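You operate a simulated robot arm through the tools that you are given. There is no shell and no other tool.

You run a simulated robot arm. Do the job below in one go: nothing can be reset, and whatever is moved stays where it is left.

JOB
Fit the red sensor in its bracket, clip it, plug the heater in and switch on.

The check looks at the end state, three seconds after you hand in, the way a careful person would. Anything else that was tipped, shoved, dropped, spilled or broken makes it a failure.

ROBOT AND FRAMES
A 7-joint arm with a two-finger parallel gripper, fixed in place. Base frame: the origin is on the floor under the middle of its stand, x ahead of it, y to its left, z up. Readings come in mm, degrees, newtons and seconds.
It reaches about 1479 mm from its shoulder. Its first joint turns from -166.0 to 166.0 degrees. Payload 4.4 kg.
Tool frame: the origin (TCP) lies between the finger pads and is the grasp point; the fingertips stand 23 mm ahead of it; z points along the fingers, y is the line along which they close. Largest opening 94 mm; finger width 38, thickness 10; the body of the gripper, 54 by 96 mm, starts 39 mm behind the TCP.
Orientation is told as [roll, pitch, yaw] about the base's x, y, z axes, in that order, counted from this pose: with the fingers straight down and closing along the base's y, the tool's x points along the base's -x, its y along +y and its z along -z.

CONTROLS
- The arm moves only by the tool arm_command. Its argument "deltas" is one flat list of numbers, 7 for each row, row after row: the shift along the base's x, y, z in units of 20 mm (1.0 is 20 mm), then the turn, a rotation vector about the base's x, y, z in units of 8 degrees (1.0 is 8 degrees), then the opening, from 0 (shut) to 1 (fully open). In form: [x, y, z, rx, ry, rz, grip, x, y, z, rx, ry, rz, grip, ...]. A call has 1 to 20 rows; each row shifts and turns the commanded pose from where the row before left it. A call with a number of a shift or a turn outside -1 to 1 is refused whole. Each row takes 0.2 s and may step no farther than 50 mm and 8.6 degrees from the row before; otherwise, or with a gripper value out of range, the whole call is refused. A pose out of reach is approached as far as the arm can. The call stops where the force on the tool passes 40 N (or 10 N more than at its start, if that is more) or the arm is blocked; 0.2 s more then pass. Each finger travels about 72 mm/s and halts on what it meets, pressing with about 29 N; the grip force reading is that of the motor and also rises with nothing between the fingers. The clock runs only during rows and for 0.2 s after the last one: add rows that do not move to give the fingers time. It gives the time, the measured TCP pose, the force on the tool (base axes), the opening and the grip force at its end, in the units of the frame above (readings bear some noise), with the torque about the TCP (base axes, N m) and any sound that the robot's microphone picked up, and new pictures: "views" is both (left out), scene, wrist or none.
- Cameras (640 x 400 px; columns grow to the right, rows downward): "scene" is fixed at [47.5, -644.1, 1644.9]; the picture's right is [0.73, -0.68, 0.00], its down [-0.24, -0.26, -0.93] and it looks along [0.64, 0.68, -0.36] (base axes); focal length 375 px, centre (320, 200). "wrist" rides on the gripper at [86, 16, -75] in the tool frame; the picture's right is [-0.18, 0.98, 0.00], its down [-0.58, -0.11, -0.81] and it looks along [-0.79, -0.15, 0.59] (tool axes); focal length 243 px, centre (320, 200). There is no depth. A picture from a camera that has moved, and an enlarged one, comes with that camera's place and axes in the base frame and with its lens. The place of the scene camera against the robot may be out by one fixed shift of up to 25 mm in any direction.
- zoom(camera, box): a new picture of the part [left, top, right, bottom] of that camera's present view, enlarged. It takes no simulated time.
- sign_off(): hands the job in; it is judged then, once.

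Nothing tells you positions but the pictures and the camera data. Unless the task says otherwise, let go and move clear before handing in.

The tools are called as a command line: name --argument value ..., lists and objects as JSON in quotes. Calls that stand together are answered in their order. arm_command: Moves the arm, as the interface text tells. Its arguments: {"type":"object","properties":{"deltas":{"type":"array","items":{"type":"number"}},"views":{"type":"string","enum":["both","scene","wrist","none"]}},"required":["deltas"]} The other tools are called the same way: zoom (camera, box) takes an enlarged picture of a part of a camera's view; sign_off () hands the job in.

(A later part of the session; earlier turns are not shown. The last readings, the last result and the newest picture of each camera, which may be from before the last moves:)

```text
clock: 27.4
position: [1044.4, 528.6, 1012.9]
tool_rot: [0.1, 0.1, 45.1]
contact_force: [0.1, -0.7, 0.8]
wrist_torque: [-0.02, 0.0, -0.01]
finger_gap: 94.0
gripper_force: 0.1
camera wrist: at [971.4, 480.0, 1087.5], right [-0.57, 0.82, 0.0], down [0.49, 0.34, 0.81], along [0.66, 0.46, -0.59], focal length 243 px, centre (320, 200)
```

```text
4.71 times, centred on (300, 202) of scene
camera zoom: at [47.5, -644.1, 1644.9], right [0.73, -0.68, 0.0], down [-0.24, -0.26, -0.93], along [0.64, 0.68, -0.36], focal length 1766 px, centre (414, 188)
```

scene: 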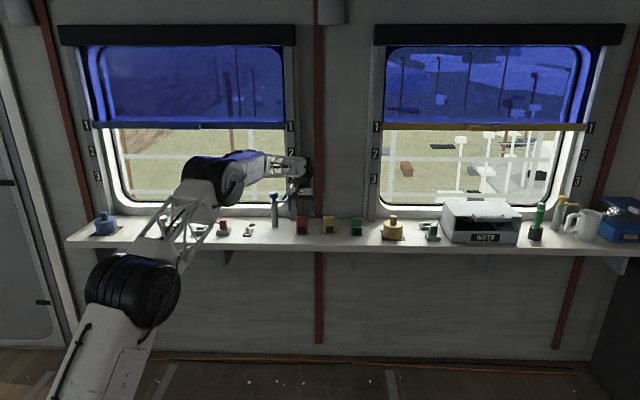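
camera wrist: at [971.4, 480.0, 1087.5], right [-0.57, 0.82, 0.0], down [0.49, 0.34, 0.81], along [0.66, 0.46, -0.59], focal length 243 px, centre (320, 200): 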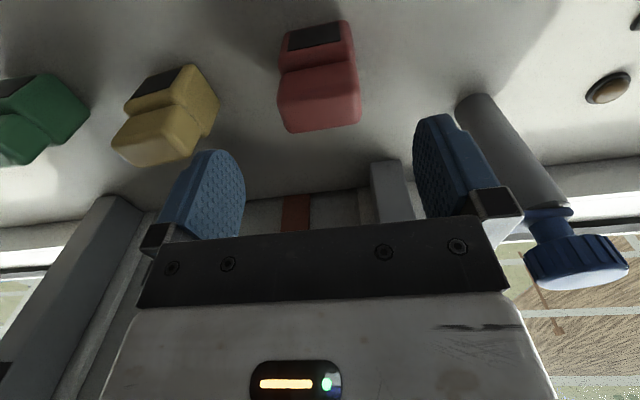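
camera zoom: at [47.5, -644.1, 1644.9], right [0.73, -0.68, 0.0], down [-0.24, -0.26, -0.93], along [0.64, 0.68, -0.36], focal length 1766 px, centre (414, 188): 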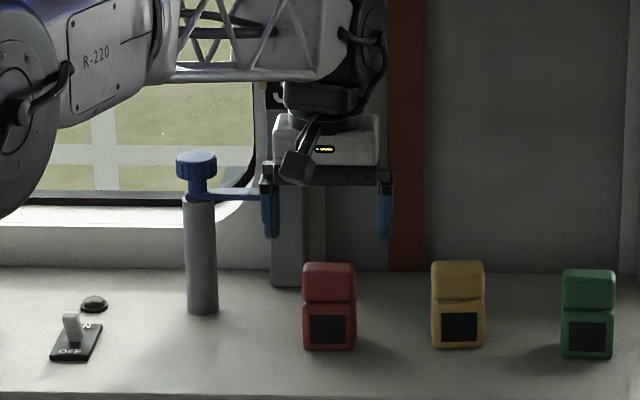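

The sensor sits centred between the fingers, and the wrist camera pod clears the neighbouring items. I'll descend so the pads hold the upper part of the body, then close.

arm_command --deltas '[0, 0, -0.96, 0, 0, 0, 1, 0, 0, -0.96, 0, 0, 0, 1, 0, 0, -0.96, 0, 0, 0, 1, 0, 0, -0.96, 0, 0, 0, 1, 0, 0, 0, 0, 0, 0, 1, 0, 0, 0, 0, 0, 0, 1]' --views "both"

zoom --camera "scene" --box '[260, 160, 340, 245]'

```text
clock: 28.8
position: [1043.9, 530.1, 935.3]
tool_rot: [0.0, 0.1, 45.0]
contact_force: [-1.5, 0.1, -0.3]
wrist_torque: [0.01, 0.0, 0.01]
finger_gap: 93.9
gripper_force: 0.1
camera wrist: at [971.3, 481.3, 1009.6], right [-0.57, 0.82, 0.0], down [0.49, 0.34, 0.81], along [0.66, 0.46, -0.59], focal length 243 px, centre (320, 200)
```

scene: 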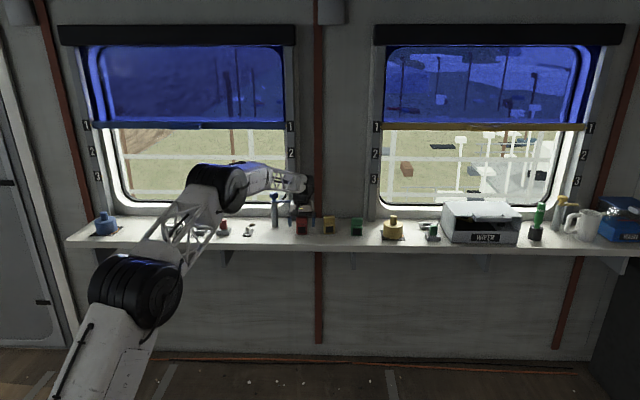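
wrist: 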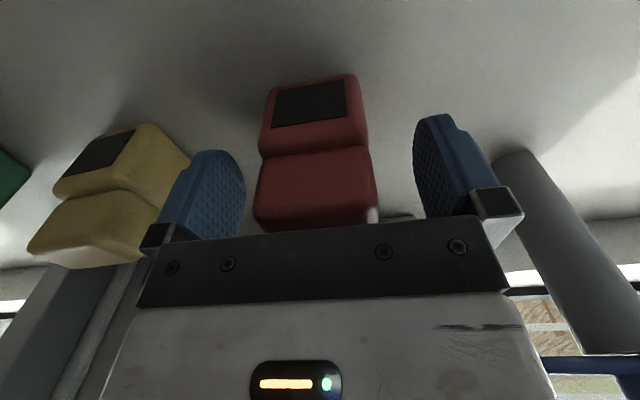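

```text
4.71 times, centred on (300, 202) of scene
camera zoom: at [47.5, -644.1, 1644.9], right [0.73, -0.68, 0.0], down [-0.24, -0.26, -0.93], along [0.64, 0.68, -0.36], focal length 1766 px, centre (414, 188)
```

zoom: 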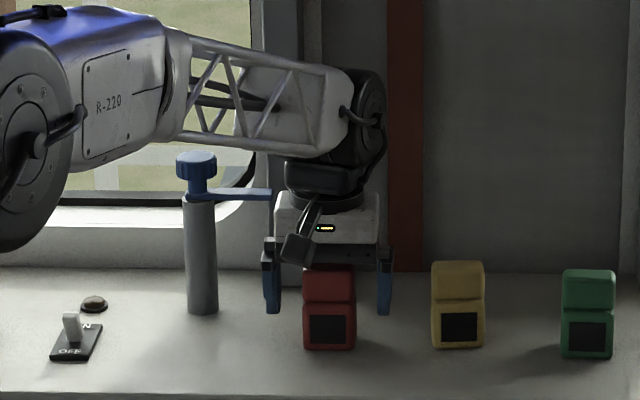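

The fingers straddle the sensor's upper body with the gripper body clear of the cap. I'll close now.

arm_command --deltas '[0, 0, 0, 0, 0, 0, 0.7, 0, 0, 0, 0, 0, 0, 0.5, 0, 0, 0, 0, 0, 0, 0.4, 0, 0, 0, 0, 0, 0, 0.4, 0, 0, 0, 0, 0, 0, 0.4]' --views "both"

```text
clock: 30.0
position: [1043.2, 530.6, 935.4]
tool_rot: [0.0, 0.0, 45.0]
contact_force: [0.3, 0.4, 1.0]
wrist_torque: [0.03, 0.02, 0.01]
finger_gap: 49.9
gripper_force: 29.2
camera wrist: at [971.3, 481.3, 1009.8], right [-0.57, 0.82, 0.0], down [0.49, 0.34, 0.81], along [0.66, 0.46, -0.59], focal length 243 px, centre (320, 200)
```

scene: 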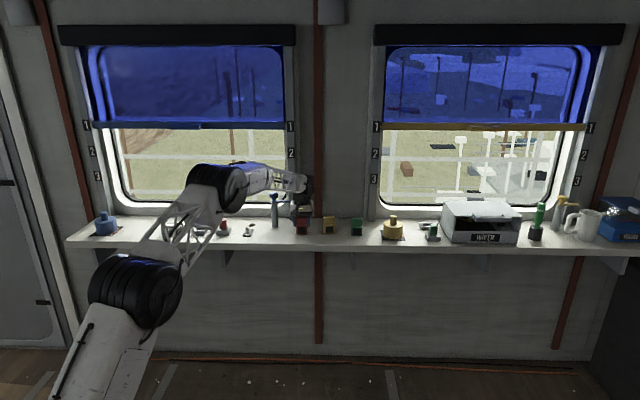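
wrist: 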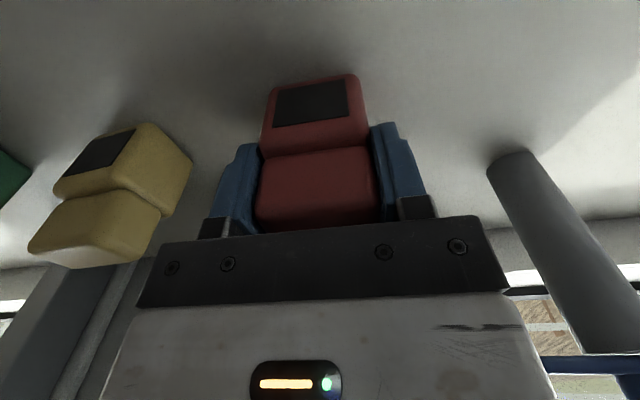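

The sensor is gripped at a 50 mm width with a 29 N grip. I'll lift it straight up and check that it hangs square.

arm_command --deltas '[0, 0, 0.3, 0, 0, 0, 0.4, 0, 0, 0.5, 0, 0, 0, 0.4, 0, 0, 0.9, 0, 0, 0, 0.4, 0, 0, 1, 0, 0, 0, 0.4, 0, 0, 1, 0, 0, 0, 0.4, 0, 0, 1, 0, 0, 0, 0.4, 0, 0, 1, 0, 0, 0, 0.4, 0, 0, 1, 0, 0, 0, 0.4, 0, 0, 1, 0, 0, 0, 0.4, 0, 0, 1, 0, 0, 0, 0.4, 0, 0, 1, 0, 0, 0, 0.4, 0, 0, 1, 0, 0, 0, 0.4, 0, 0, 0, 0, 0, 0, 0.4, 0, 0, 0, 0, 0, 0, 0.4]' --views "both"

zoom --camera "scene" --box '[260, 140, 340, 225]'

```text
clock: 33.0
position: [1043.1, 529.0, 1149.8]
tool_rot: [0.0, 0.1, 45.0]
contact_force: [0.8, -0.9, -0.1]
wrist_torque: [-0.01, 0.0, -0.01]
finger_gap: 49.3
gripper_force: 28.8
camera wrist: at [969.7, 480.2, 1225.0], right [-0.57, 0.82, 0.0], down [0.49, 0.34, 0.81], along [0.66, 0.46, -0.59], focal length 243 px, centre (320, 200)
```

scene: 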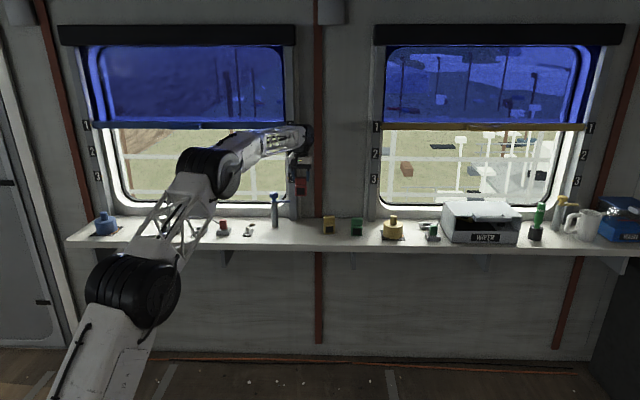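
wrist: 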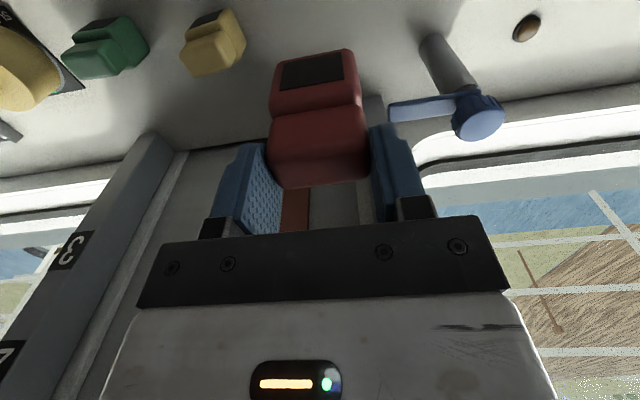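

```text
4.71 times, centred on (300, 182) of scene
camera zoom: at [47.5, -644.1, 1644.9], right [0.73, -0.68, 0.0], down [-0.24, -0.26, -0.93], along [0.64, 0.68, -0.36], focal length 1766 px, centre (414, 282)
```

zoom: 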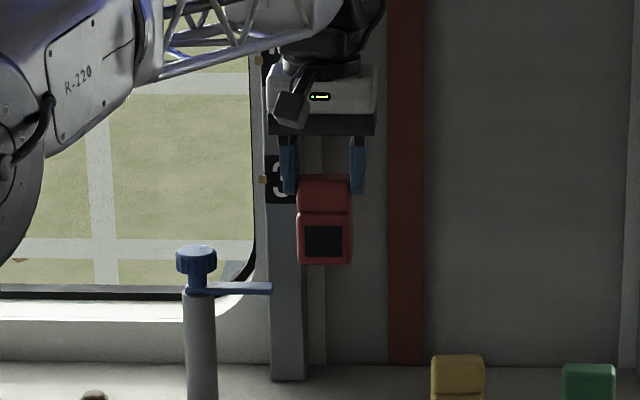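

The sensor slid down in the grip during the lift and now hangs by its cap. I'll lower it straight back to the shelf right away and regrip it lower.

arm_command --deltas '[0, 0, -1, 0, 0, 0, 0.4, 0, 0, -1, 0, 0, 0, 0.4, 0, 0, -1, 0, 0, 0, 0.4, 0, 0, -1, 0, 0, 0, 0.4, 0, 0, -1, 0, 0, 0, 0.4, 0, 0, -1, 0, 0, 0, 0.4, 0, 0, -1, 0, 0, 0, 0.4, 0, 0, -0.5, 0, 0, 0, 0.4, 0, 0, 0, 0, 0, 0, 0.4]' --views "both"

zoom --camera "scene" --box '[260, 160, 340, 245]'

```text
clock: 35.0
position: [1042.7, 528.0, 1000.7]
tool_rot: [-0.1, 0.0, 45.2]
contact_force: [-0.8, -0.4, -0.4]
wrist_torque: [0.01, -0.02, 0.05]
finger_gap: 49.2
gripper_force: 29.3
camera wrist: at [969.5, 478.6, 1075.4], right [-0.57, 0.82, 0.0], down [0.49, 0.34, 0.81], along [0.66, 0.46, -0.59], focal length 243 px, centre (320, 200)
```

scene: 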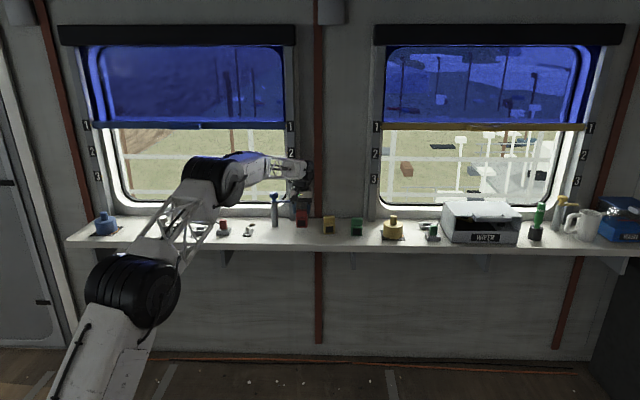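
wrist: 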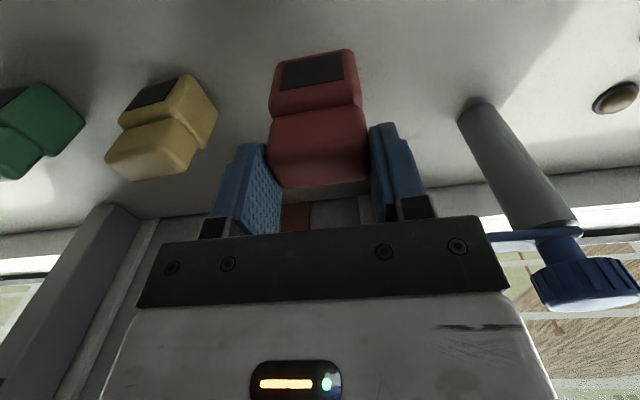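

```text
4.71 times, centred on (300, 202) of scene
camera zoom: at [47.5, -644.1, 1644.9], right [0.73, -0.68, 0.0], down [-0.24, -0.26, -0.93], along [0.64, 0.68, -0.36], focal length 1766 px, centre (414, 188)
```

zoom: 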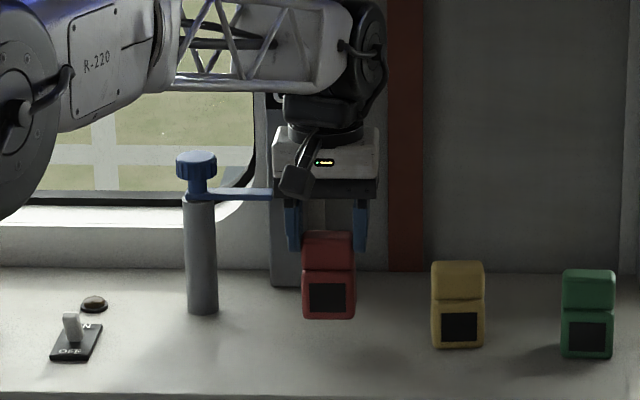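

The grip on the cap is stable now; it didn't slip further while lowering. The bottom is about 31 mm above the shelf, so I'll set it down gently and then regrip with more pad on it.

arm_command --deltas '[0, 0, -0.7, 0, 0, 0, 0.4, 0, 0, -0.5, 0, 0, 0, 0.4, 0, 0, -0.2, 0, 0, 0, 0.4, 0, 0, 0, 0, 0, 0, 0.4, 0, 0, 0, 0, 0, 0, 0.4]' --views "none"

zoom --camera "scene" --box '[284, 205, 332, 245]'

```text
clock: 36.2
position: [1045.1, 527.8, 971.2]
tool_rot: [0.1, -0.1, 45.1]
contact_force: [0.1, 0.3, -0.1]
wrist_torque: [0.04, 0.0, 0.02]
finger_gap: 49.6
gripper_force: 28.6
```

```text
10.00 times, centred on (308, 225) of scene
camera zoom: at [47.5, -644.1, 1644.9], right [0.73, -0.68, 0.0], down [-0.24, -0.26, -0.93], along [0.64, 0.68, -0.36], focal length 3753 px, centre (440, -50)
```

zoom: 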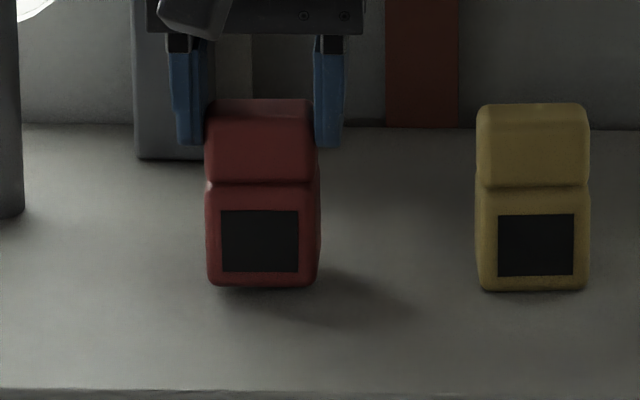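

arm_command --deltas '[0, 0, -0.1, 0, 0, 0, 0.4, 0, 0, -0.1, 0, 0, 0, 0.4, 0, 0, 0, 0, 0, 0, 0.4]' --views "none"

zoom --camera "scene" --box '[284, 205, 332, 245]'

```text
clock: 37.0
position: [1043.2, 528.5, 967.4]
tool_rot: [0.0, -0.1, 45.2]
contact_force: [0.5, -0.1, 0.5]
wrist_torque: [0.03, 0.02, -0.03]
finger_gap: 49.5
gripper_force: 28.9
```

```text
10.00 times, centred on (308, 225) of scene
camera zoom: at [47.5, -644.1, 1644.9], right [0.73, -0.68, 0.0], down [-0.24, -0.26, -0.93], along [0.64, 0.68, -0.36], focal length 3753 px, centre (440, -50)
```

zoom: 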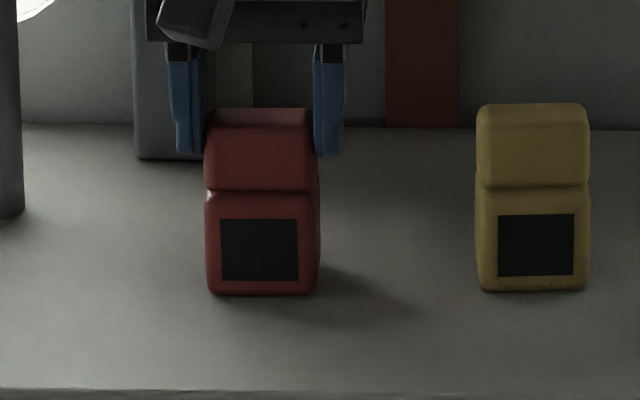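

It's resting flat on the shelf again in its original spot. I'll open, lower about 10 mm so the pads cover the whole cap, and close again.

arm_command --deltas '[0, 0, 0, 0, 0, 0, 0.6, 0, 0, 0, 0, 0, 0, 0.7, 0, 0, 0, 0, 0, 0, 0.7, 0, 0, -0.25, 0, 0, 0, 0.7, 0, 0, -0.25, 0, 0, 0, 0.7, 0, 0, 0, 0, 0, 0, 0.7, 0, 0, 0, 0, 0, 0, 0.7]' --views "wrist"

zoom --camera "scene" --box '[284, 205, 332, 245]'

```text
clock: 38.6
position: [1045.8, 528.6, 956.7]
tool_rot: [0.0, 0.1, 45.1]
contact_force: [-0.2, -0.2, 0.3]
wrist_torque: [-0.01, -0.01, 0.04]
finger_gap: 65.7
gripper_force: 0.0
camera wrist: at [972.2, 479.6, 1032.1], right [-0.57, 0.82, 0.0], down [0.49, 0.34, 0.81], along [0.66, 0.46, -0.59], focal length 243 px, centre (320, 200)
```

wrist: 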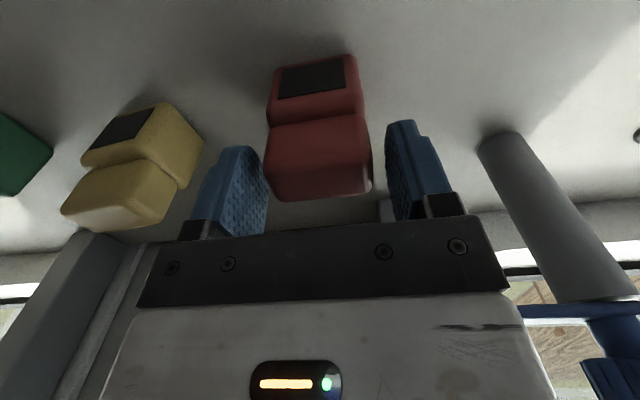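

```text
10.00 times, centred on (308, 225) of scene
camera zoom: at [47.5, -644.1, 1644.9], right [0.73, -0.68, 0.0], down [-0.24, -0.26, -0.93], along [0.64, 0.68, -0.36], focal length 3753 px, centre (440, -50)
```

zoom: 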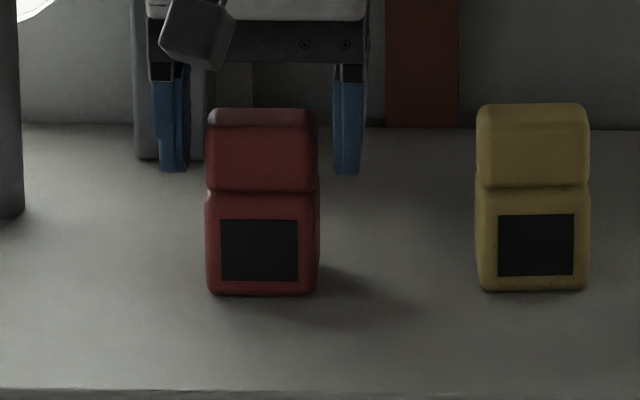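

arm_command --deltas '[0, 0, 0, 0, 0, 0, 0.5, 0, 0, 0, 0, 0, 0, 0.35, 0, 0, 0, 0, 0, 0, 0.3, 0, 0, 0, 0, 0, 0, 0.3, 0, 0, 0, 0, 0, 0, 0.3, 0, 0, 0.1, 0, 0, 0, 0.3, 0, 0, 0.2, 0, 0, 0, 0.3, 0, 0, 0.3, 0, 0, 0, 0.3, 0, 0, 0.3, 0, 0, 0, 0.3, 0, 0, 0.1, 0, 0, 0, 0.3, 0, 0, 0, 0, 0, 0, 0.3]' --views "wrist"

zoom --camera "scene" --box '[284, 205, 332, 245]'

```text
clock: 41.0
position: [1044.0, 528.9, 978.7]
tool_rot: [-0.1, -0.1, 45.0]
contact_force: [0.4, -0.6, -0.9]
wrist_torque: [-0.01, 0.01, 0.01]
finger_gap: 49.5
gripper_force: 28.9
camera wrist: at [971.2, 479.2, 1053.2], right [-0.57, 0.82, 0.0], down [0.49, 0.34, 0.81], along [0.66, 0.46, -0.59], focal length 243 px, centre (320, 200)
```

wrist: 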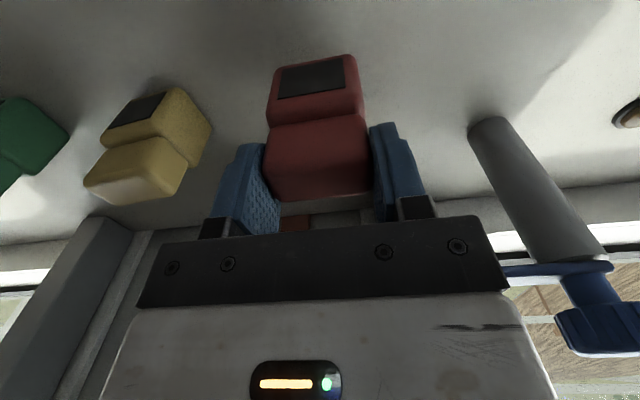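

```text
10.00 times, centred on (308, 225) of scene
camera zoom: at [47.5, -644.1, 1644.9], right [0.73, -0.68, 0.0], down [-0.24, -0.26, -0.93], along [0.64, 0.68, -0.36], focal length 3753 px, centre (440, -50)
```

zoom: 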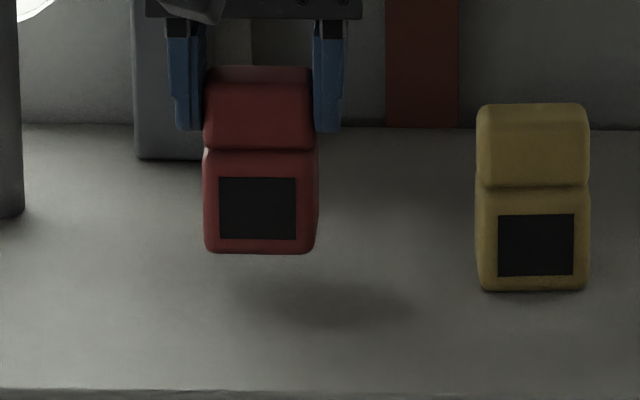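

The cap grip held with no visible slip. I'll lift smoothly, swing in toward the room so the blue post is well clear, and move along to the bracket's station.

arm_command --deltas '[0, 0, 0.2, 0, 0, 0, 0.3, 0, 0, 0.4, 0, 0, 0, 0.3, -0.2, -0.2, 0.6, 0, 0, 0, 0.3, -0.3, -0.3, 0.7, 0, 0, 0, 0.3, -0.3, -0.3, 0.8, 0, 0, 0, 0.3, -0.3, -0.3, 0.8, 0, 0, 0, 0.3, -0.3, -0.3, 0.8, 0, 0, 0, 0.3, -0.3, -0.3, 0.8, 0, 0, 0, 0.3, -0.2, -0.2, 0.8, 0, 0, 0, 0.3, 0, 0, 0.7, 0, 0, 0, 0.3, 0, 0, 0.4, 0, 0, 0, 0.3, 0, 0, 0.2, 0, 0, 0, 0.3, 0, 0, 0, 0, 0, 0, 0.3]' --views "wrist"

```text
clock: 43.8
position: [1008.3, 491.2, 1121.6]
tool_rot: [0.0, 0.0, 45.1]
contact_force: [-0.7, -0.2, -1.0]
wrist_torque: [-0.01, -0.01, -0.03]
finger_gap: 49.6
gripper_force: 29.2
camera wrist: at [934.3, 441.4, 1196.3], right [-0.57, 0.82, 0.0], down [0.49, 0.34, 0.81], along [0.66, 0.46, -0.59], focal length 243 px, centre (320, 200)
```

wrist: 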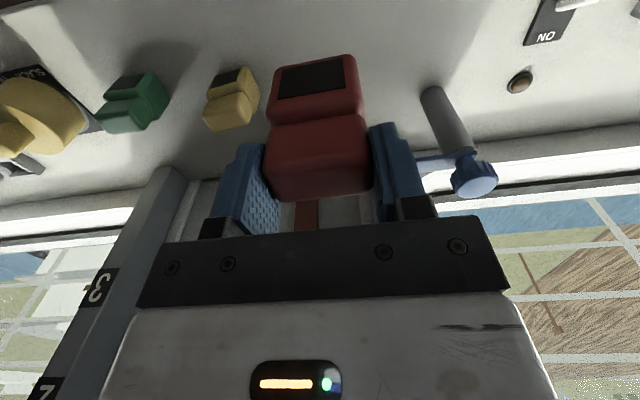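

arm_command --deltas '[-0.4, 0.4, 0, 0, 0, 0, 0.3, -0.7, 0.7, 0, 0, 0, 0, 0.3, -0.95, 0.95, 0, 0, 0, 0, 0.3, -0.95, 0.95, 0, 0, 0, 0, 0.3, -0.95, 0.95, 0, 0, 0, 0, 0.3, -0.95, 0.95, 0, 0, 0, 0, 0.3, -0.95, 0.95, 0, 0, 0, 0, 0.3, -0.95, 0.95, 0, 0, 0, 0, 0.3, -0.95, 0.95, 0, 0, 0, 0, 0.3, -0.95, 0.95, 0, 0, 0, 0, 0.3, -0.7, 0.7, 0, 0, 0, 0, 0.3, -0.4, 0.4, 0, 0, 0, 0, 0.3, 0, 0, 0, 0, 0, 0, 0.3]' --views "wrist"

```text
clock: 46.6
position: [811.3, 688.9, 1121.8]
tool_rot: [0.0, -0.1, 45.1]
contact_force: [0.1, 0.2, -0.4]
wrist_torque: [-0.04, 0.0, 0.0]
finger_gap: 49.4
gripper_force: 28.7
camera wrist: at [737.1, 638.4, 1196.8], right [-0.57, 0.82, 0.0], down [0.49, 0.34, 0.81], along [0.66, 0.46, -0.59], focal length 243 px, centre (320, 200)
```

wrist: 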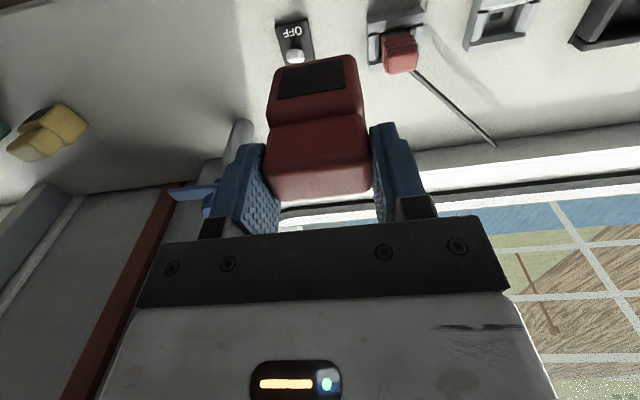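

arm_command --deltas '[-0.4, 0.4, 0, 0, 0, 0, 0.3, -0.7, 0.7, 0, 0, 0, 0, 0.3, -0.95, 0.95, 0, 0, 0, 0, 0.3, -0.95, 0.95, 0, 0, 0, 0, 0.3, -0.95, 0.95, 0, 0, 0, 0, 0.3, -0.95, 0.95, 0, 0, 0, 0, 0.3, -0.95, 0.95, 0, 0, 0, 0, 0.3, -0.95, 0.95, 0, 0, 0, 0, 0.3, -0.95, 0.95, 0, 0, 0, 0, 0.3, -0.95, 0.95, 0, 0, 0, 0, 0.3, -0.95, 0.95, 0, 0, 0, 0, 0.3, -0.8, 0.8, 0, 0, 0, 0, 0.3, -0.5, 0.5, 0, 0, 0, 0, 0.3, -0.25, 0.25, 0, 0, 0, 0, 0.3, 0, 0, 0, 0, 0, 0, 0.3, 0, 0, 0, 0, 0, 0, 0.3, 0, 0, 0, 0, 0, 0, 0.3]' --views "both"

zoom --camera "scene" --box '[130, 150, 220, 250]'

```text
clock: 50.2
position: [587.6, 911.5, 1123.4]
tool_rot: [0.0, 0.0, 45.1]
contact_force: [0.0, 0.2, -0.6]
wrist_torque: [0.0, -0.02, -0.03]
finger_gap: 49.3
gripper_force: 29.0
camera wrist: at [514.5, 861.8, 1197.7], right [-0.57, 0.82, 0.0], down [0.49, 0.34, 0.81], along [0.66, 0.46, -0.59], focal length 243 px, centre (320, 200)
```

scene: 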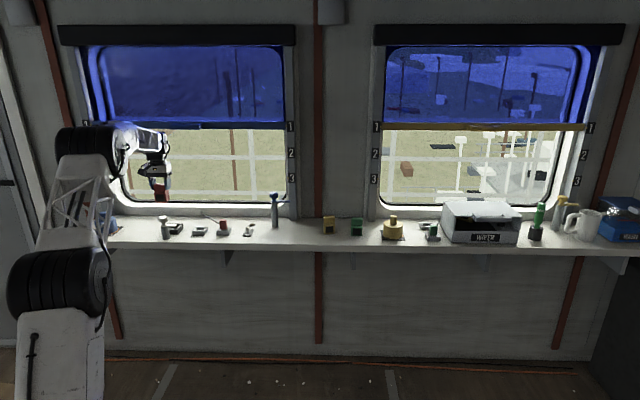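
wrist: 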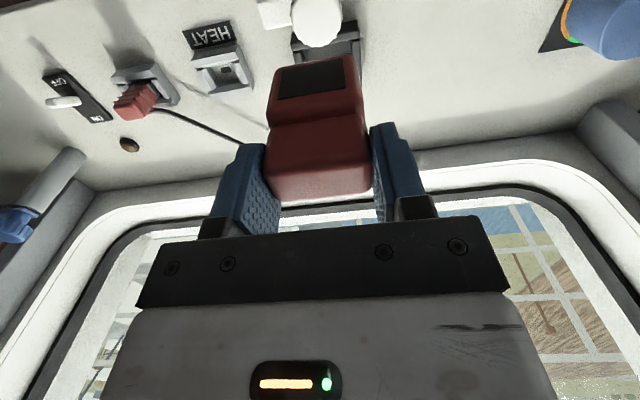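

```text
4.00 times, centred on (175, 200) of scene
camera zoom: at [47.5, -644.1, 1644.9], right [0.73, -0.68, 0.0], down [-0.24, -0.26, -0.93], along [0.64, 0.68, -0.36], focal length 1501 px, centre (900, 200)
```

zoom: 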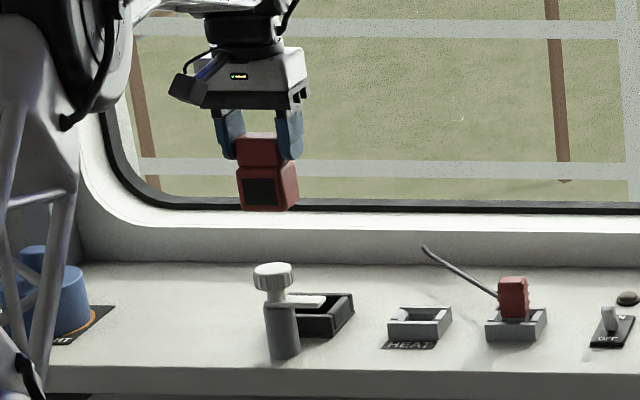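

zoom --camera "wrist" --box '[256, 0, 384, 80]'

```text
5.00 times, centred on (320, 40) of wrist
camera zoom: at [514.5, 861.8, 1197.7], right [-0.57, 0.82, 0.0], down [0.49, 0.34, 0.81], along [0.66, 0.46, -0.59], focal length 1213 px, centre (320, 1000)
```

zoom: 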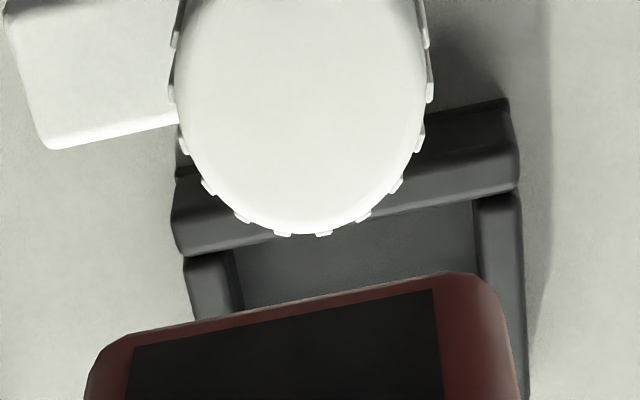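

The sensor hangs square, and this view puts the pocket centre at P ≈ 1109, T ≈ -230.5, which agrees with the earlier measurement. I'll move over the pocket and lower until the sensor's base is just above the rim.

arm_command --deltas '[0.3, 0.32, 0, 0, 0, 0, 0.3, 0.5, 0.53, 0, 0, 0, 0, 0.3, 0.5, 0.53, 0, 0, 0, 0, 0.3, 0.41, 0.44, 0, 0, 0, 0, 0.3, 0, 0, 0, 0, 0, 0, 0.3, 0, 0, -0.5, 0, 0, 0, 0.3, 0, 0, -0.9, 0, 0, 0, 0.3, 0, 0, -0.9, 0, 0, 0, 0.3, 0, 0, -0.9, 0, 0, 0, 0.3, 0, 0, -0.9, 0, 0, 0, 0.3, 0, 0, -0.8, 0, 0, 0, 0.3, 0, 0, -0.5, 0, 0, 0, 0.3, 0, 0, -0.3, 0, 0, 0, 0.3, 0, 0, 0, 0, 0, 0, 0.3, 0, 0, 0, 0, 0, 0, 0.3, 0, 0, 0, 0, 0, 0, 0.3]' --views "both"

zoom --camera "scene" --box '[137, 195, 201, 235]'

zoom --camera "wrist" --box '[240, 0, 400, 100]'

```text
clock: 53.6
position: [623.0, 947.2, 1009.3]
tool_rot: [0.1, -0.1, 45.0]
contact_force: [0.7, -0.1, -0.6]
wrist_torque: [0.0, 0.05, 0.01]
finger_gap: 49.5
gripper_force: 28.9
camera wrist: at [549.3, 898.4, 1083.3], right [-0.57, 0.82, 0.0], down [0.49, 0.34, 0.81], along [0.66, 0.46, -0.59], focal length 243 px, centre (320, 200)
```

scene: 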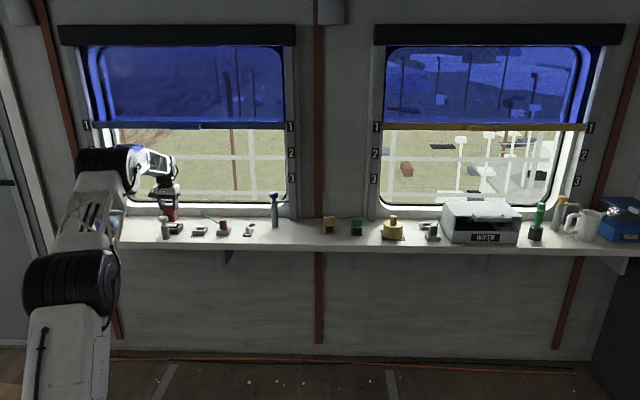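
wrist: 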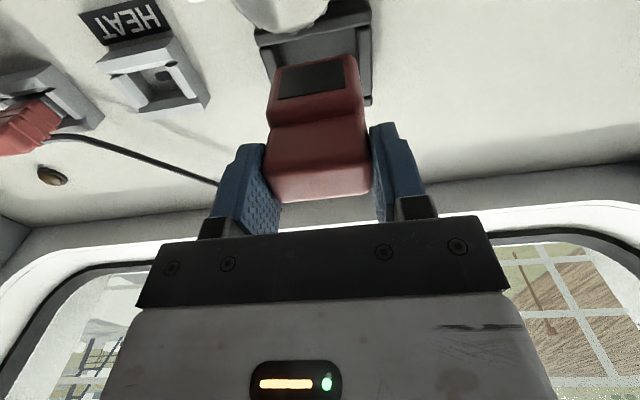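

```text
10.00 times, centred on (169, 215) of scene
camera zoom: at [47.5, -644.1, 1644.9], right [0.73, -0.68, 0.0], down [-0.24, -0.26, -0.93], along [0.64, 0.68, -0.36], focal length 3753 px, centre (1830, 50)
```

zoom: 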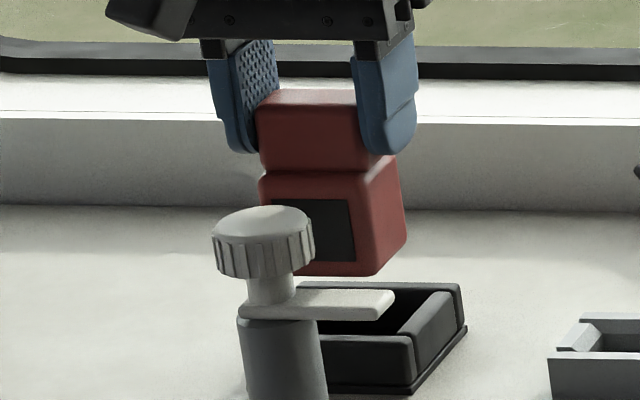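

```text
4.00 times, centred on (320, 50) of wrist
camera zoom: at [549.3, 898.4, 1083.3], right [-0.57, 0.82, 0.0], down [0.49, 0.34, 0.81], along [0.66, 0.46, -0.59], focal length 970 px, centre (320, 800)
```

zoom: 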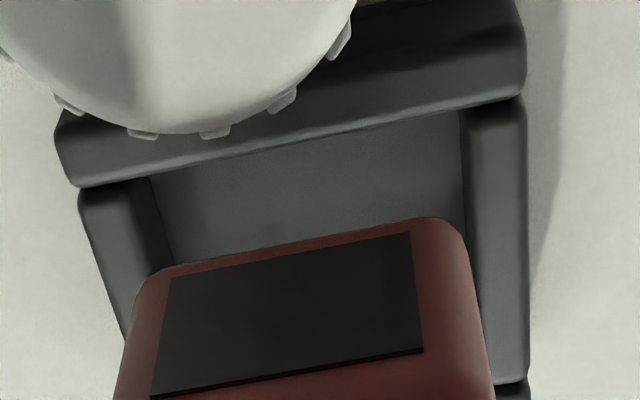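

Both views agree that the sensor is within about 1–2 mm of centre over the pocket. I'll trim by 1–2 mm and lower it in slow steps, watching the force.

arm_command --deltas '[-0.09, 0, -0.3, 0, 0, 0, 0.3, 0, 0, -0.4, 0, 0, 0, 0.3, 0, 0, -0.3, 0, 0, 0, 0.3, 0, 0, 0, 0, 0, 0, 0.3, 0, 0, 0, 0, 0, 0, 0.3]' --views "none"

zoom --camera "scene" --box '[137, 195, 201, 235]'

zoom --camera "wrist" --box '[240, 0, 400, 100]'

```text
clock: 54.8
position: [621.1, 947.3, 987.7]
tool_rot: [-0.1, 0.0, 45.2]
contact_force: [0.1, -0.1, -0.2]
wrist_torque: [0.0, 0.0, 0.03]
finger_gap: 49.3
gripper_force: 29.4
```

```text
10.00 times, centred on (169, 215) of scene
camera zoom: at [47.5, -644.1, 1644.9], right [0.73, -0.68, 0.0], down [-0.24, -0.26, -0.93], along [0.64, 0.68, -0.36], focal length 3753 px, centre (1830, 50)
```

zoom: 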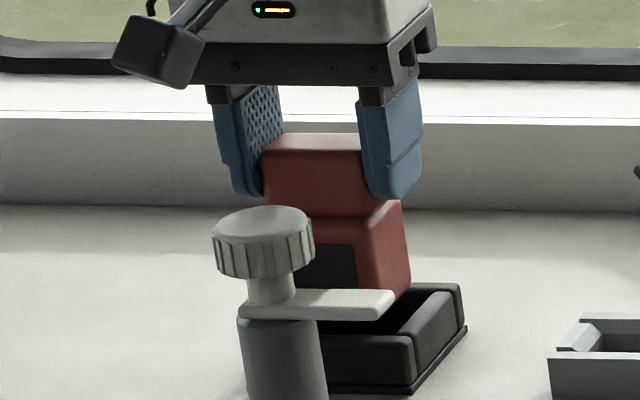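

```text
4.00 times, centred on (320, 50) of wrist
camera zoom: at [548.3, 898.0, 1062.1], right [-0.57, 0.82, 0.0], down [0.49, 0.34, 0.81], along [0.66, 0.46, -0.59], focal length 970 px, centre (320, 800)
```

zoom: 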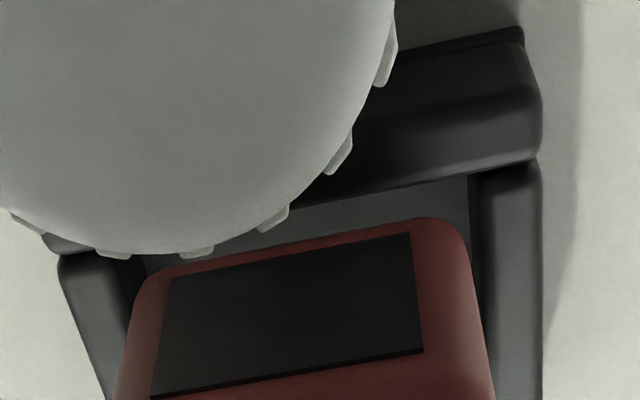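

arm_command --deltas '[0, 0, -0.15, 0, 0, 0, 0.3, 0, 0, -0.15, 0, 0, 0, 0.3, 0, 0, -0.15, 0, 0, 0, 0.3, 0, 0, -0.15, 0, 0, 0, 0.3, 0, 0, -0.15, 0, 0, 0, 0.3, 0, 0, 0, 0, 0, 0, 0.3]' --views "none"

zoom --camera "scene" --box '[137, 195, 201, 235]'

zoom --camera "wrist" --box '[240, 0, 400, 100]'

```text
clock: 56.2
position: [620.1, 947.9, 974.2]
tool_rot: [0.0, -0.1, 45.2]
contact_force: [5.5, 4.6, 34.3]
wrist_torque: [-0.06, 0.32, -0.04]
finger_gap: 49.9
gripper_force: 29.7
```

```text
10.00 times, centred on (169, 215) of scene
camera zoom: at [47.5, -644.1, 1644.9], right [0.73, -0.68, 0.0], down [-0.24, -0.26, -0.93], along [0.64, 0.68, -0.36], focal length 3753 px, centre (1830, 50)
```

zoom: 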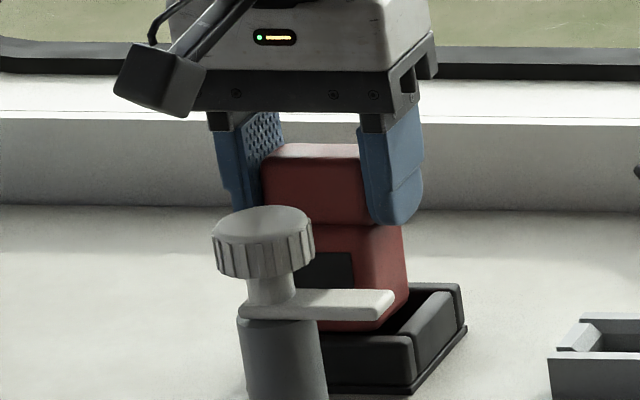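

```text
4.00 times, centred on (320, 50) of wrist
camera zoom: at [547.2, 898.8, 1049.3], right [-0.57, 0.82, 0.0], down [0.49, 0.33, 0.81], along [0.67, 0.46, -0.59], focal length 970 px, centre (320, 800)
```

zoom: 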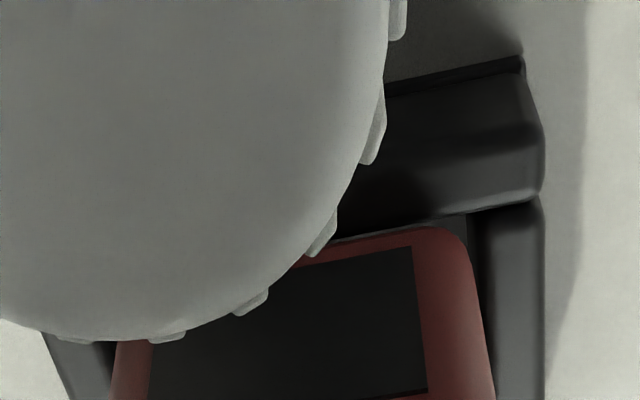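

There's contact at 34 N upward, and the torque places it at the sensor's front-bottom edge, so it seems to be catching the front wall. I'll look closely before doing anything else.

zoom --camera "wrist" --box '[296, 20, 384, 75]'

zoom --camera "scene" --box '[156, 208, 196, 240]'

zoom --camera "wrist" --box '[220, 0, 400, 112]'

```text
7.27 times, centred on (340, 48) of wrist
camera zoom: at [547.2, 898.8, 1049.3], right [-0.57, 0.82, 0.0], down [0.49, 0.33, 0.81], along [0.67, 0.46, -0.59], focal length 1764 px, centre (174, 1309)
```

zoom: 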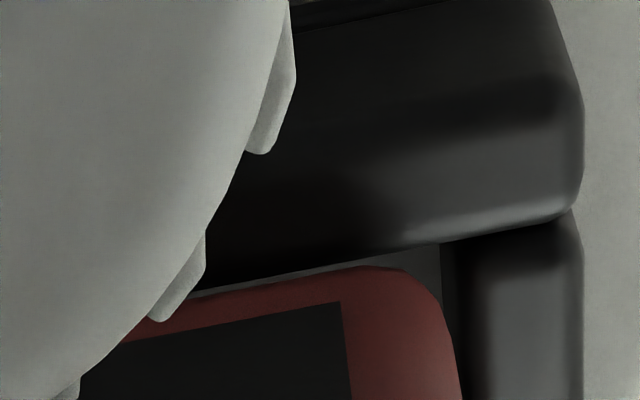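

```text
12.50 times, centred on (176, 224) of scene
camera zoom: at [47.5, -644.1, 1644.9], right [0.73, -0.68, 0.0], down [-0.24, -0.26, -0.93], along [0.64, 0.68, -0.36], focal length 4691 px, centre (2120, -100)
```

zoom: 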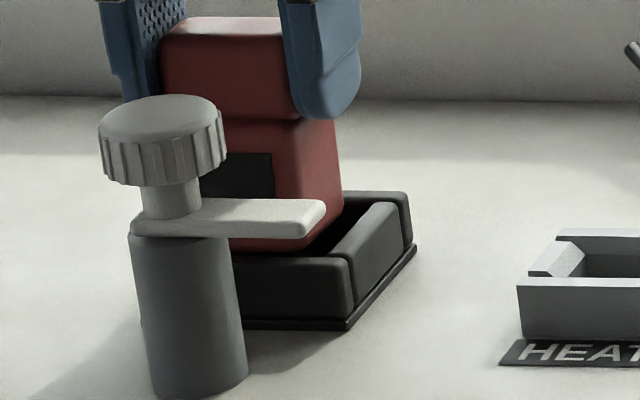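

```text
3.56 times, centred on (310, 56) of wrist
camera zoom: at [547.2, 898.8, 1049.3], right [-0.57, 0.82, 0.0], down [0.49, 0.33, 0.81], along [0.67, 0.46, -0.59], focal length 863 px, centre (356, 712)
```

zoom: 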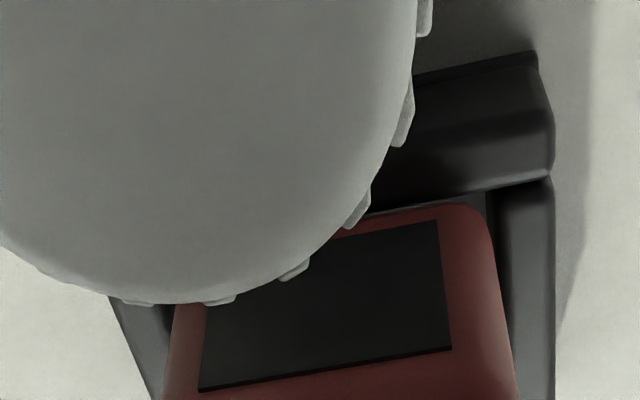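

The sensor's front-bottom edge is riding on the inner lip of the front wall, about 2–3 mm too far toward the room. I'll lift slightly, shift about 3.5 mm toward the wall and 1.4 mm sideways, and lower again.

arm_command --deltas '[0, 0, 0.3, 0, 0, 0, 0.3, 0, 0, 0.1, 0, 0, 0, 0.3, 0.173, 0.074, 0, 0, 0, 0, 0.3, 0, 0, 0, 0, 0, 0, 0.3, 0, 0, 0, 0, 0, 0, 0.3]' --views "none"

zoom --camera "wrist" --box '[240, 0, 400, 100]'

zoom --camera "scene" --box '[146, 204, 196, 236]'

```text
clock: 57.4
position: [623.3, 948.7, 980.3]
tool_rot: [-0.1, -0.1, 45.0]
contact_force: [0.4, -0.7, -1.7]
wrist_torque: [0.0, 0.0, -0.02]
finger_gap: 49.7
gripper_force: 29.4
```

```text
4.00 times, centred on (320, 50) of wrist
camera zoom: at [549.8, 899.3, 1055.1], right [-0.57, 0.82, 0.0], down [0.49, 0.34, 0.81], along [0.66, 0.46, -0.59], focal length 970 px, centre (320, 800)
```

zoom: 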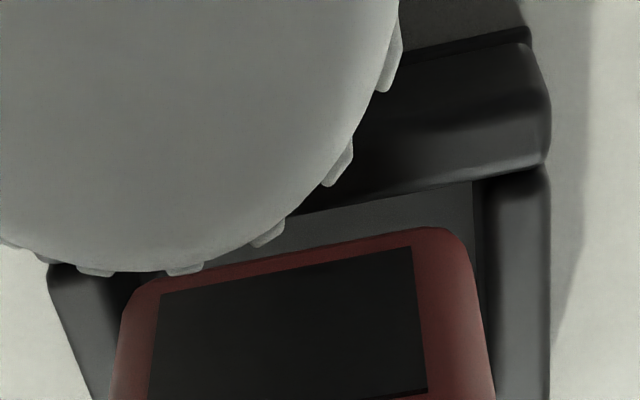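

```text
12.50 times, centred on (171, 220) of scene
camera zoom: at [47.5, -644.1, 1644.9], right [0.73, -0.68, 0.0], down [-0.24, -0.26, -0.93], along [0.64, 0.68, -0.36], focal length 4691 px, centre (2182, -50)
```

zoom: 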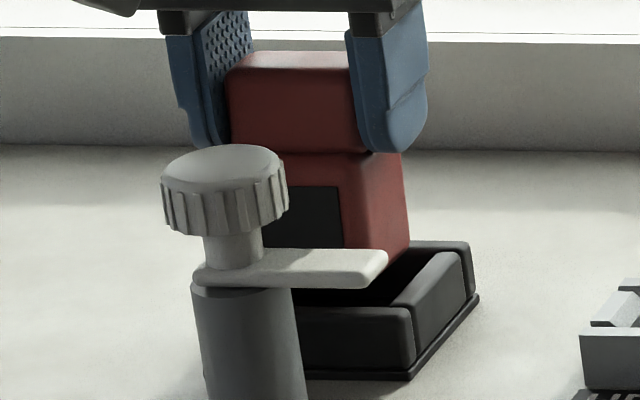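

arm_command --deltas '[0, 0, -0.15, 0, 0, 0, 0.3, 0, 0, -0.15, 0, 0, 0, 0.3, 0, 0, -0.15, 0, 0, 0, 0.3, 0, 0, -0.1, 0, 0, 0, 0.3, 0, 0, 0, 0, 0, 0, 0.3]' --views "none"

zoom --camera "scene" --box '[146, 204, 196, 236]'

zoom --camera "wrist" --box '[240, 0, 400, 100]'

```text
clock: 58.6
position: [622.7, 948.8, 972.1]
tool_rot: [0.0, -0.3, 45.1]
contact_force: [3.3, 12.1, 27.4]
wrist_torque: [0.1, 0.22, -0.09]
finger_gap: 49.9
gripper_force: 28.9
```

```text
12.50 times, centred on (171, 220) of scene
camera zoom: at [47.5, -644.1, 1644.9], right [0.73, -0.68, 0.0], down [-0.24, -0.26, -0.93], along [0.64, 0.68, -0.36], focal length 4691 px, centre (2182, -50)
```

zoom: 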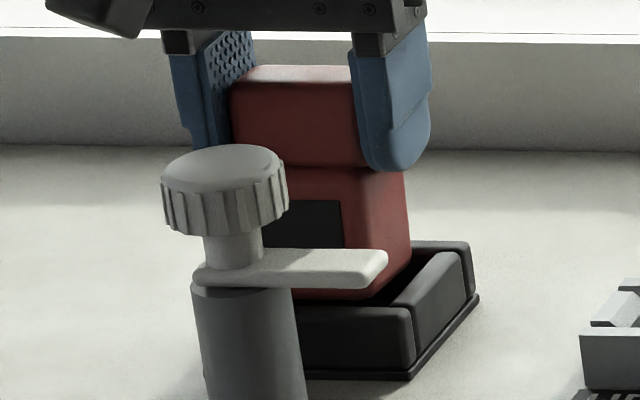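

```text
4.00 times, centred on (320, 50) of wrist
camera zoom: at [550.0, 899.7, 1047.1], right [-0.57, 0.82, 0.0], down [0.49, 0.33, 0.81], along [0.67, 0.46, -0.59], focal length 970 px, centre (320, 800)
```

zoom: 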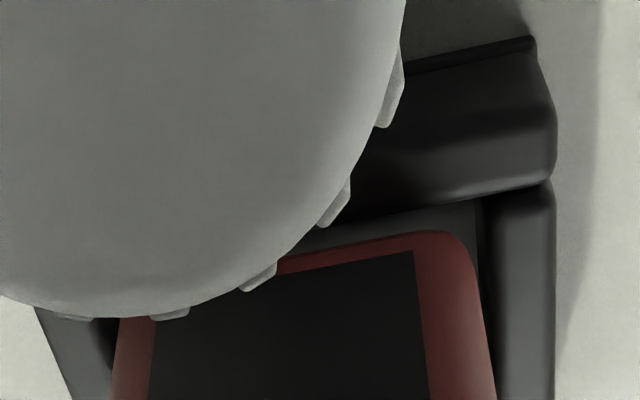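

The sensor has slid up in the grip: relative to the fingertips it is about 10 mm higher than before, so its base has only been resting on the rim. I'll lift clear and re-measure its pose in the hand before trying again.

arm_command --deltas '[0, 0, 0.3, 0, 0, 0, 0.3, 0, 0, 0.5, 0, 0, 0, 0.3, 0, 0, 0.4, 0, 0, 0, 0.3, 0, 0, 0, 0, 0, 0, 0.3, 0, 0, 0, 0, 0, 0, 0.3]' --views "wrist"

zoom --camera "wrist" --box '[240, 20, 400, 120]'

zoom --camera "scene" --box '[146, 200, 196, 232]'

zoom --camera "wrist" --box '[240, 110, 400, 210]'

```text
clock: 59.8
position: [623.6, 948.9, 992.9]
tool_rot: [0.0, 0.0, 45.1]
contact_force: [-0.1, -0.3, -0.8]
wrist_torque: [0.0, 0.0, 0.0]
finger_gap: 49.7
gripper_force: 29.6
camera wrist: at [550.5, 899.7, 1067.6], right [-0.57, 0.82, 0.0], down [0.49, 0.34, 0.81], along [0.66, 0.46, -0.59], focal length 243 px, centre (320, 200)
```

wrist: 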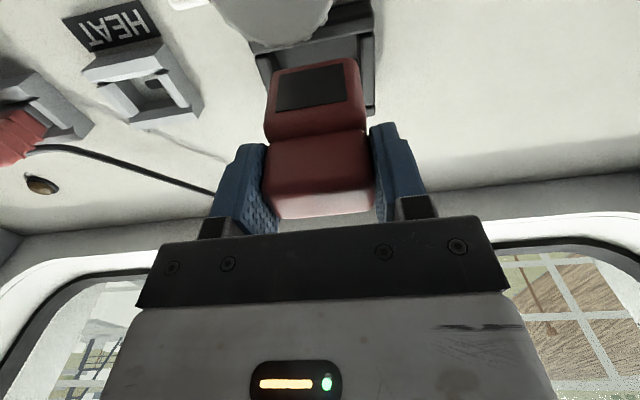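

```text
4.00 times, centred on (320, 70) of wrist
camera zoom: at [550.5, 899.7, 1067.6], right [-0.57, 0.82, 0.0], down [0.49, 0.34, 0.81], along [0.66, 0.46, -0.59], focal length 970 px, centre (320, 720)
```

zoom: 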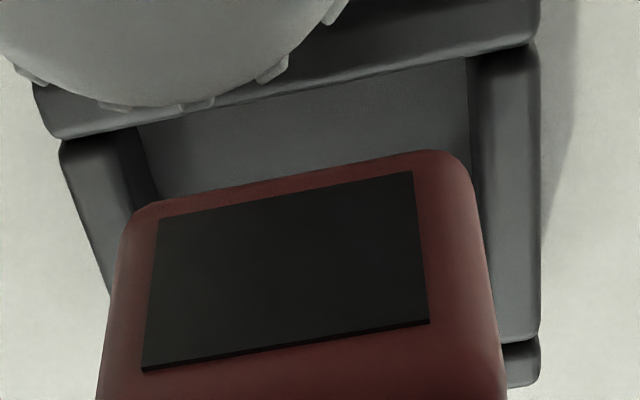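

```text
12.50 times, centred on (171, 216) of scene
camera zoom: at [47.5, -644.1, 1644.9], right [0.73, -0.68, 0.0], down [-0.24, -0.26, -0.93], along [0.64, 0.68, -0.36], focal length 4691 px, centre (2182, 0)
```

zoom: 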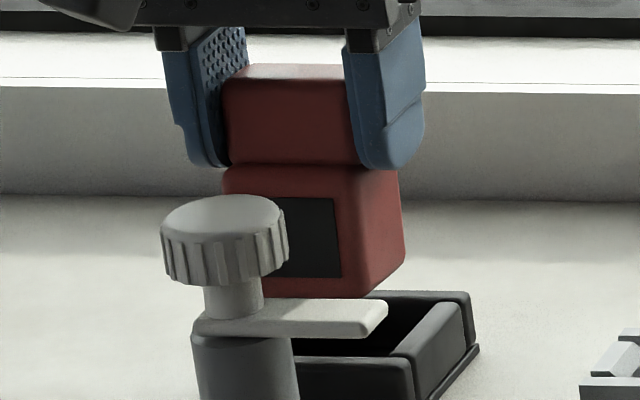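

```text
4.00 times, centred on (320, 160) of wrist
camera zoom: at [550.5, 899.7, 1067.6], right [-0.57, 0.82, 0.0], down [0.49, 0.34, 0.81], along [0.66, 0.46, -0.59], focal length 970 px, centre (320, 360)
```

zoom: 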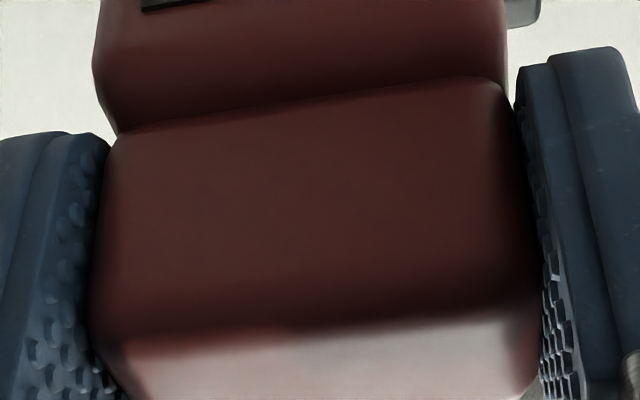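

The sensor slid up 10 mm and tilted about 4° in the hand, with its foot swung toward the room, so it caught the front wall again. I'll tilt the tool by 4.3° to bring the sensor back to vertical, which also moves its foot toward the wall, and check.

arm_command --deltas '[0, 0, 0, 0.19, -0.19, 0, 0.3, -0.035, -0.035, 0, 0.19, -0.19, 0, 0.3, 0, 0, 0, 0, 0, 0, 0.3, 0, 0, 0, 0, 0, 0, 0.3, 0, 0, 0, 0, 0, 0, 0.3]' --views "none"

zoom --camera "wrist" --box '[240, 20, 400, 120]'

zoom --camera "scene" --box '[146, 200, 196, 232]'

```text
clock: 61.0
position: [621.8, 948.2, 993.7]
tool_rot: [0.0, -4.3, 45.0]
contact_force: [0.2, -0.4, -0.2]
wrist_torque: [0.0, 0.03, 0.0]
finger_gap: 49.4
gripper_force: 29.0
```

```text
4.00 times, centred on (320, 70) of wrist
camera zoom: at [545.3, 895.2, 1061.3], right [-0.57, 0.82, 0.01], down [0.44, 0.29, 0.85], along [0.69, 0.49, -0.53], focal length 970 px, centre (320, 720)
```

zoom: 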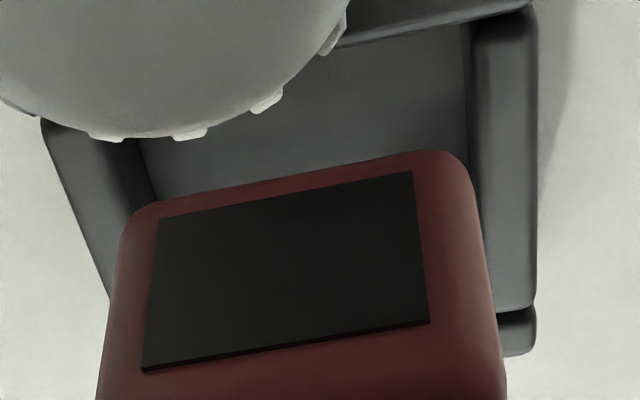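

```text
12.50 times, centred on (171, 216) of scene
camera zoom: at [47.5, -644.1, 1644.9], right [0.73, -0.68, 0.0], down [-0.24, -0.26, -0.93], along [0.64, 0.68, -0.36], focal length 4691 px, centre (2182, 0)
```

zoom: 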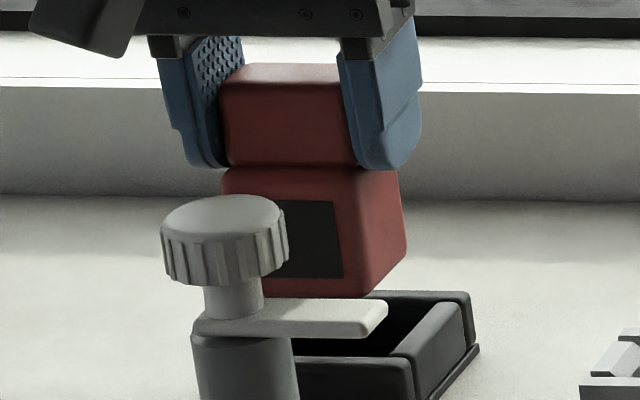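

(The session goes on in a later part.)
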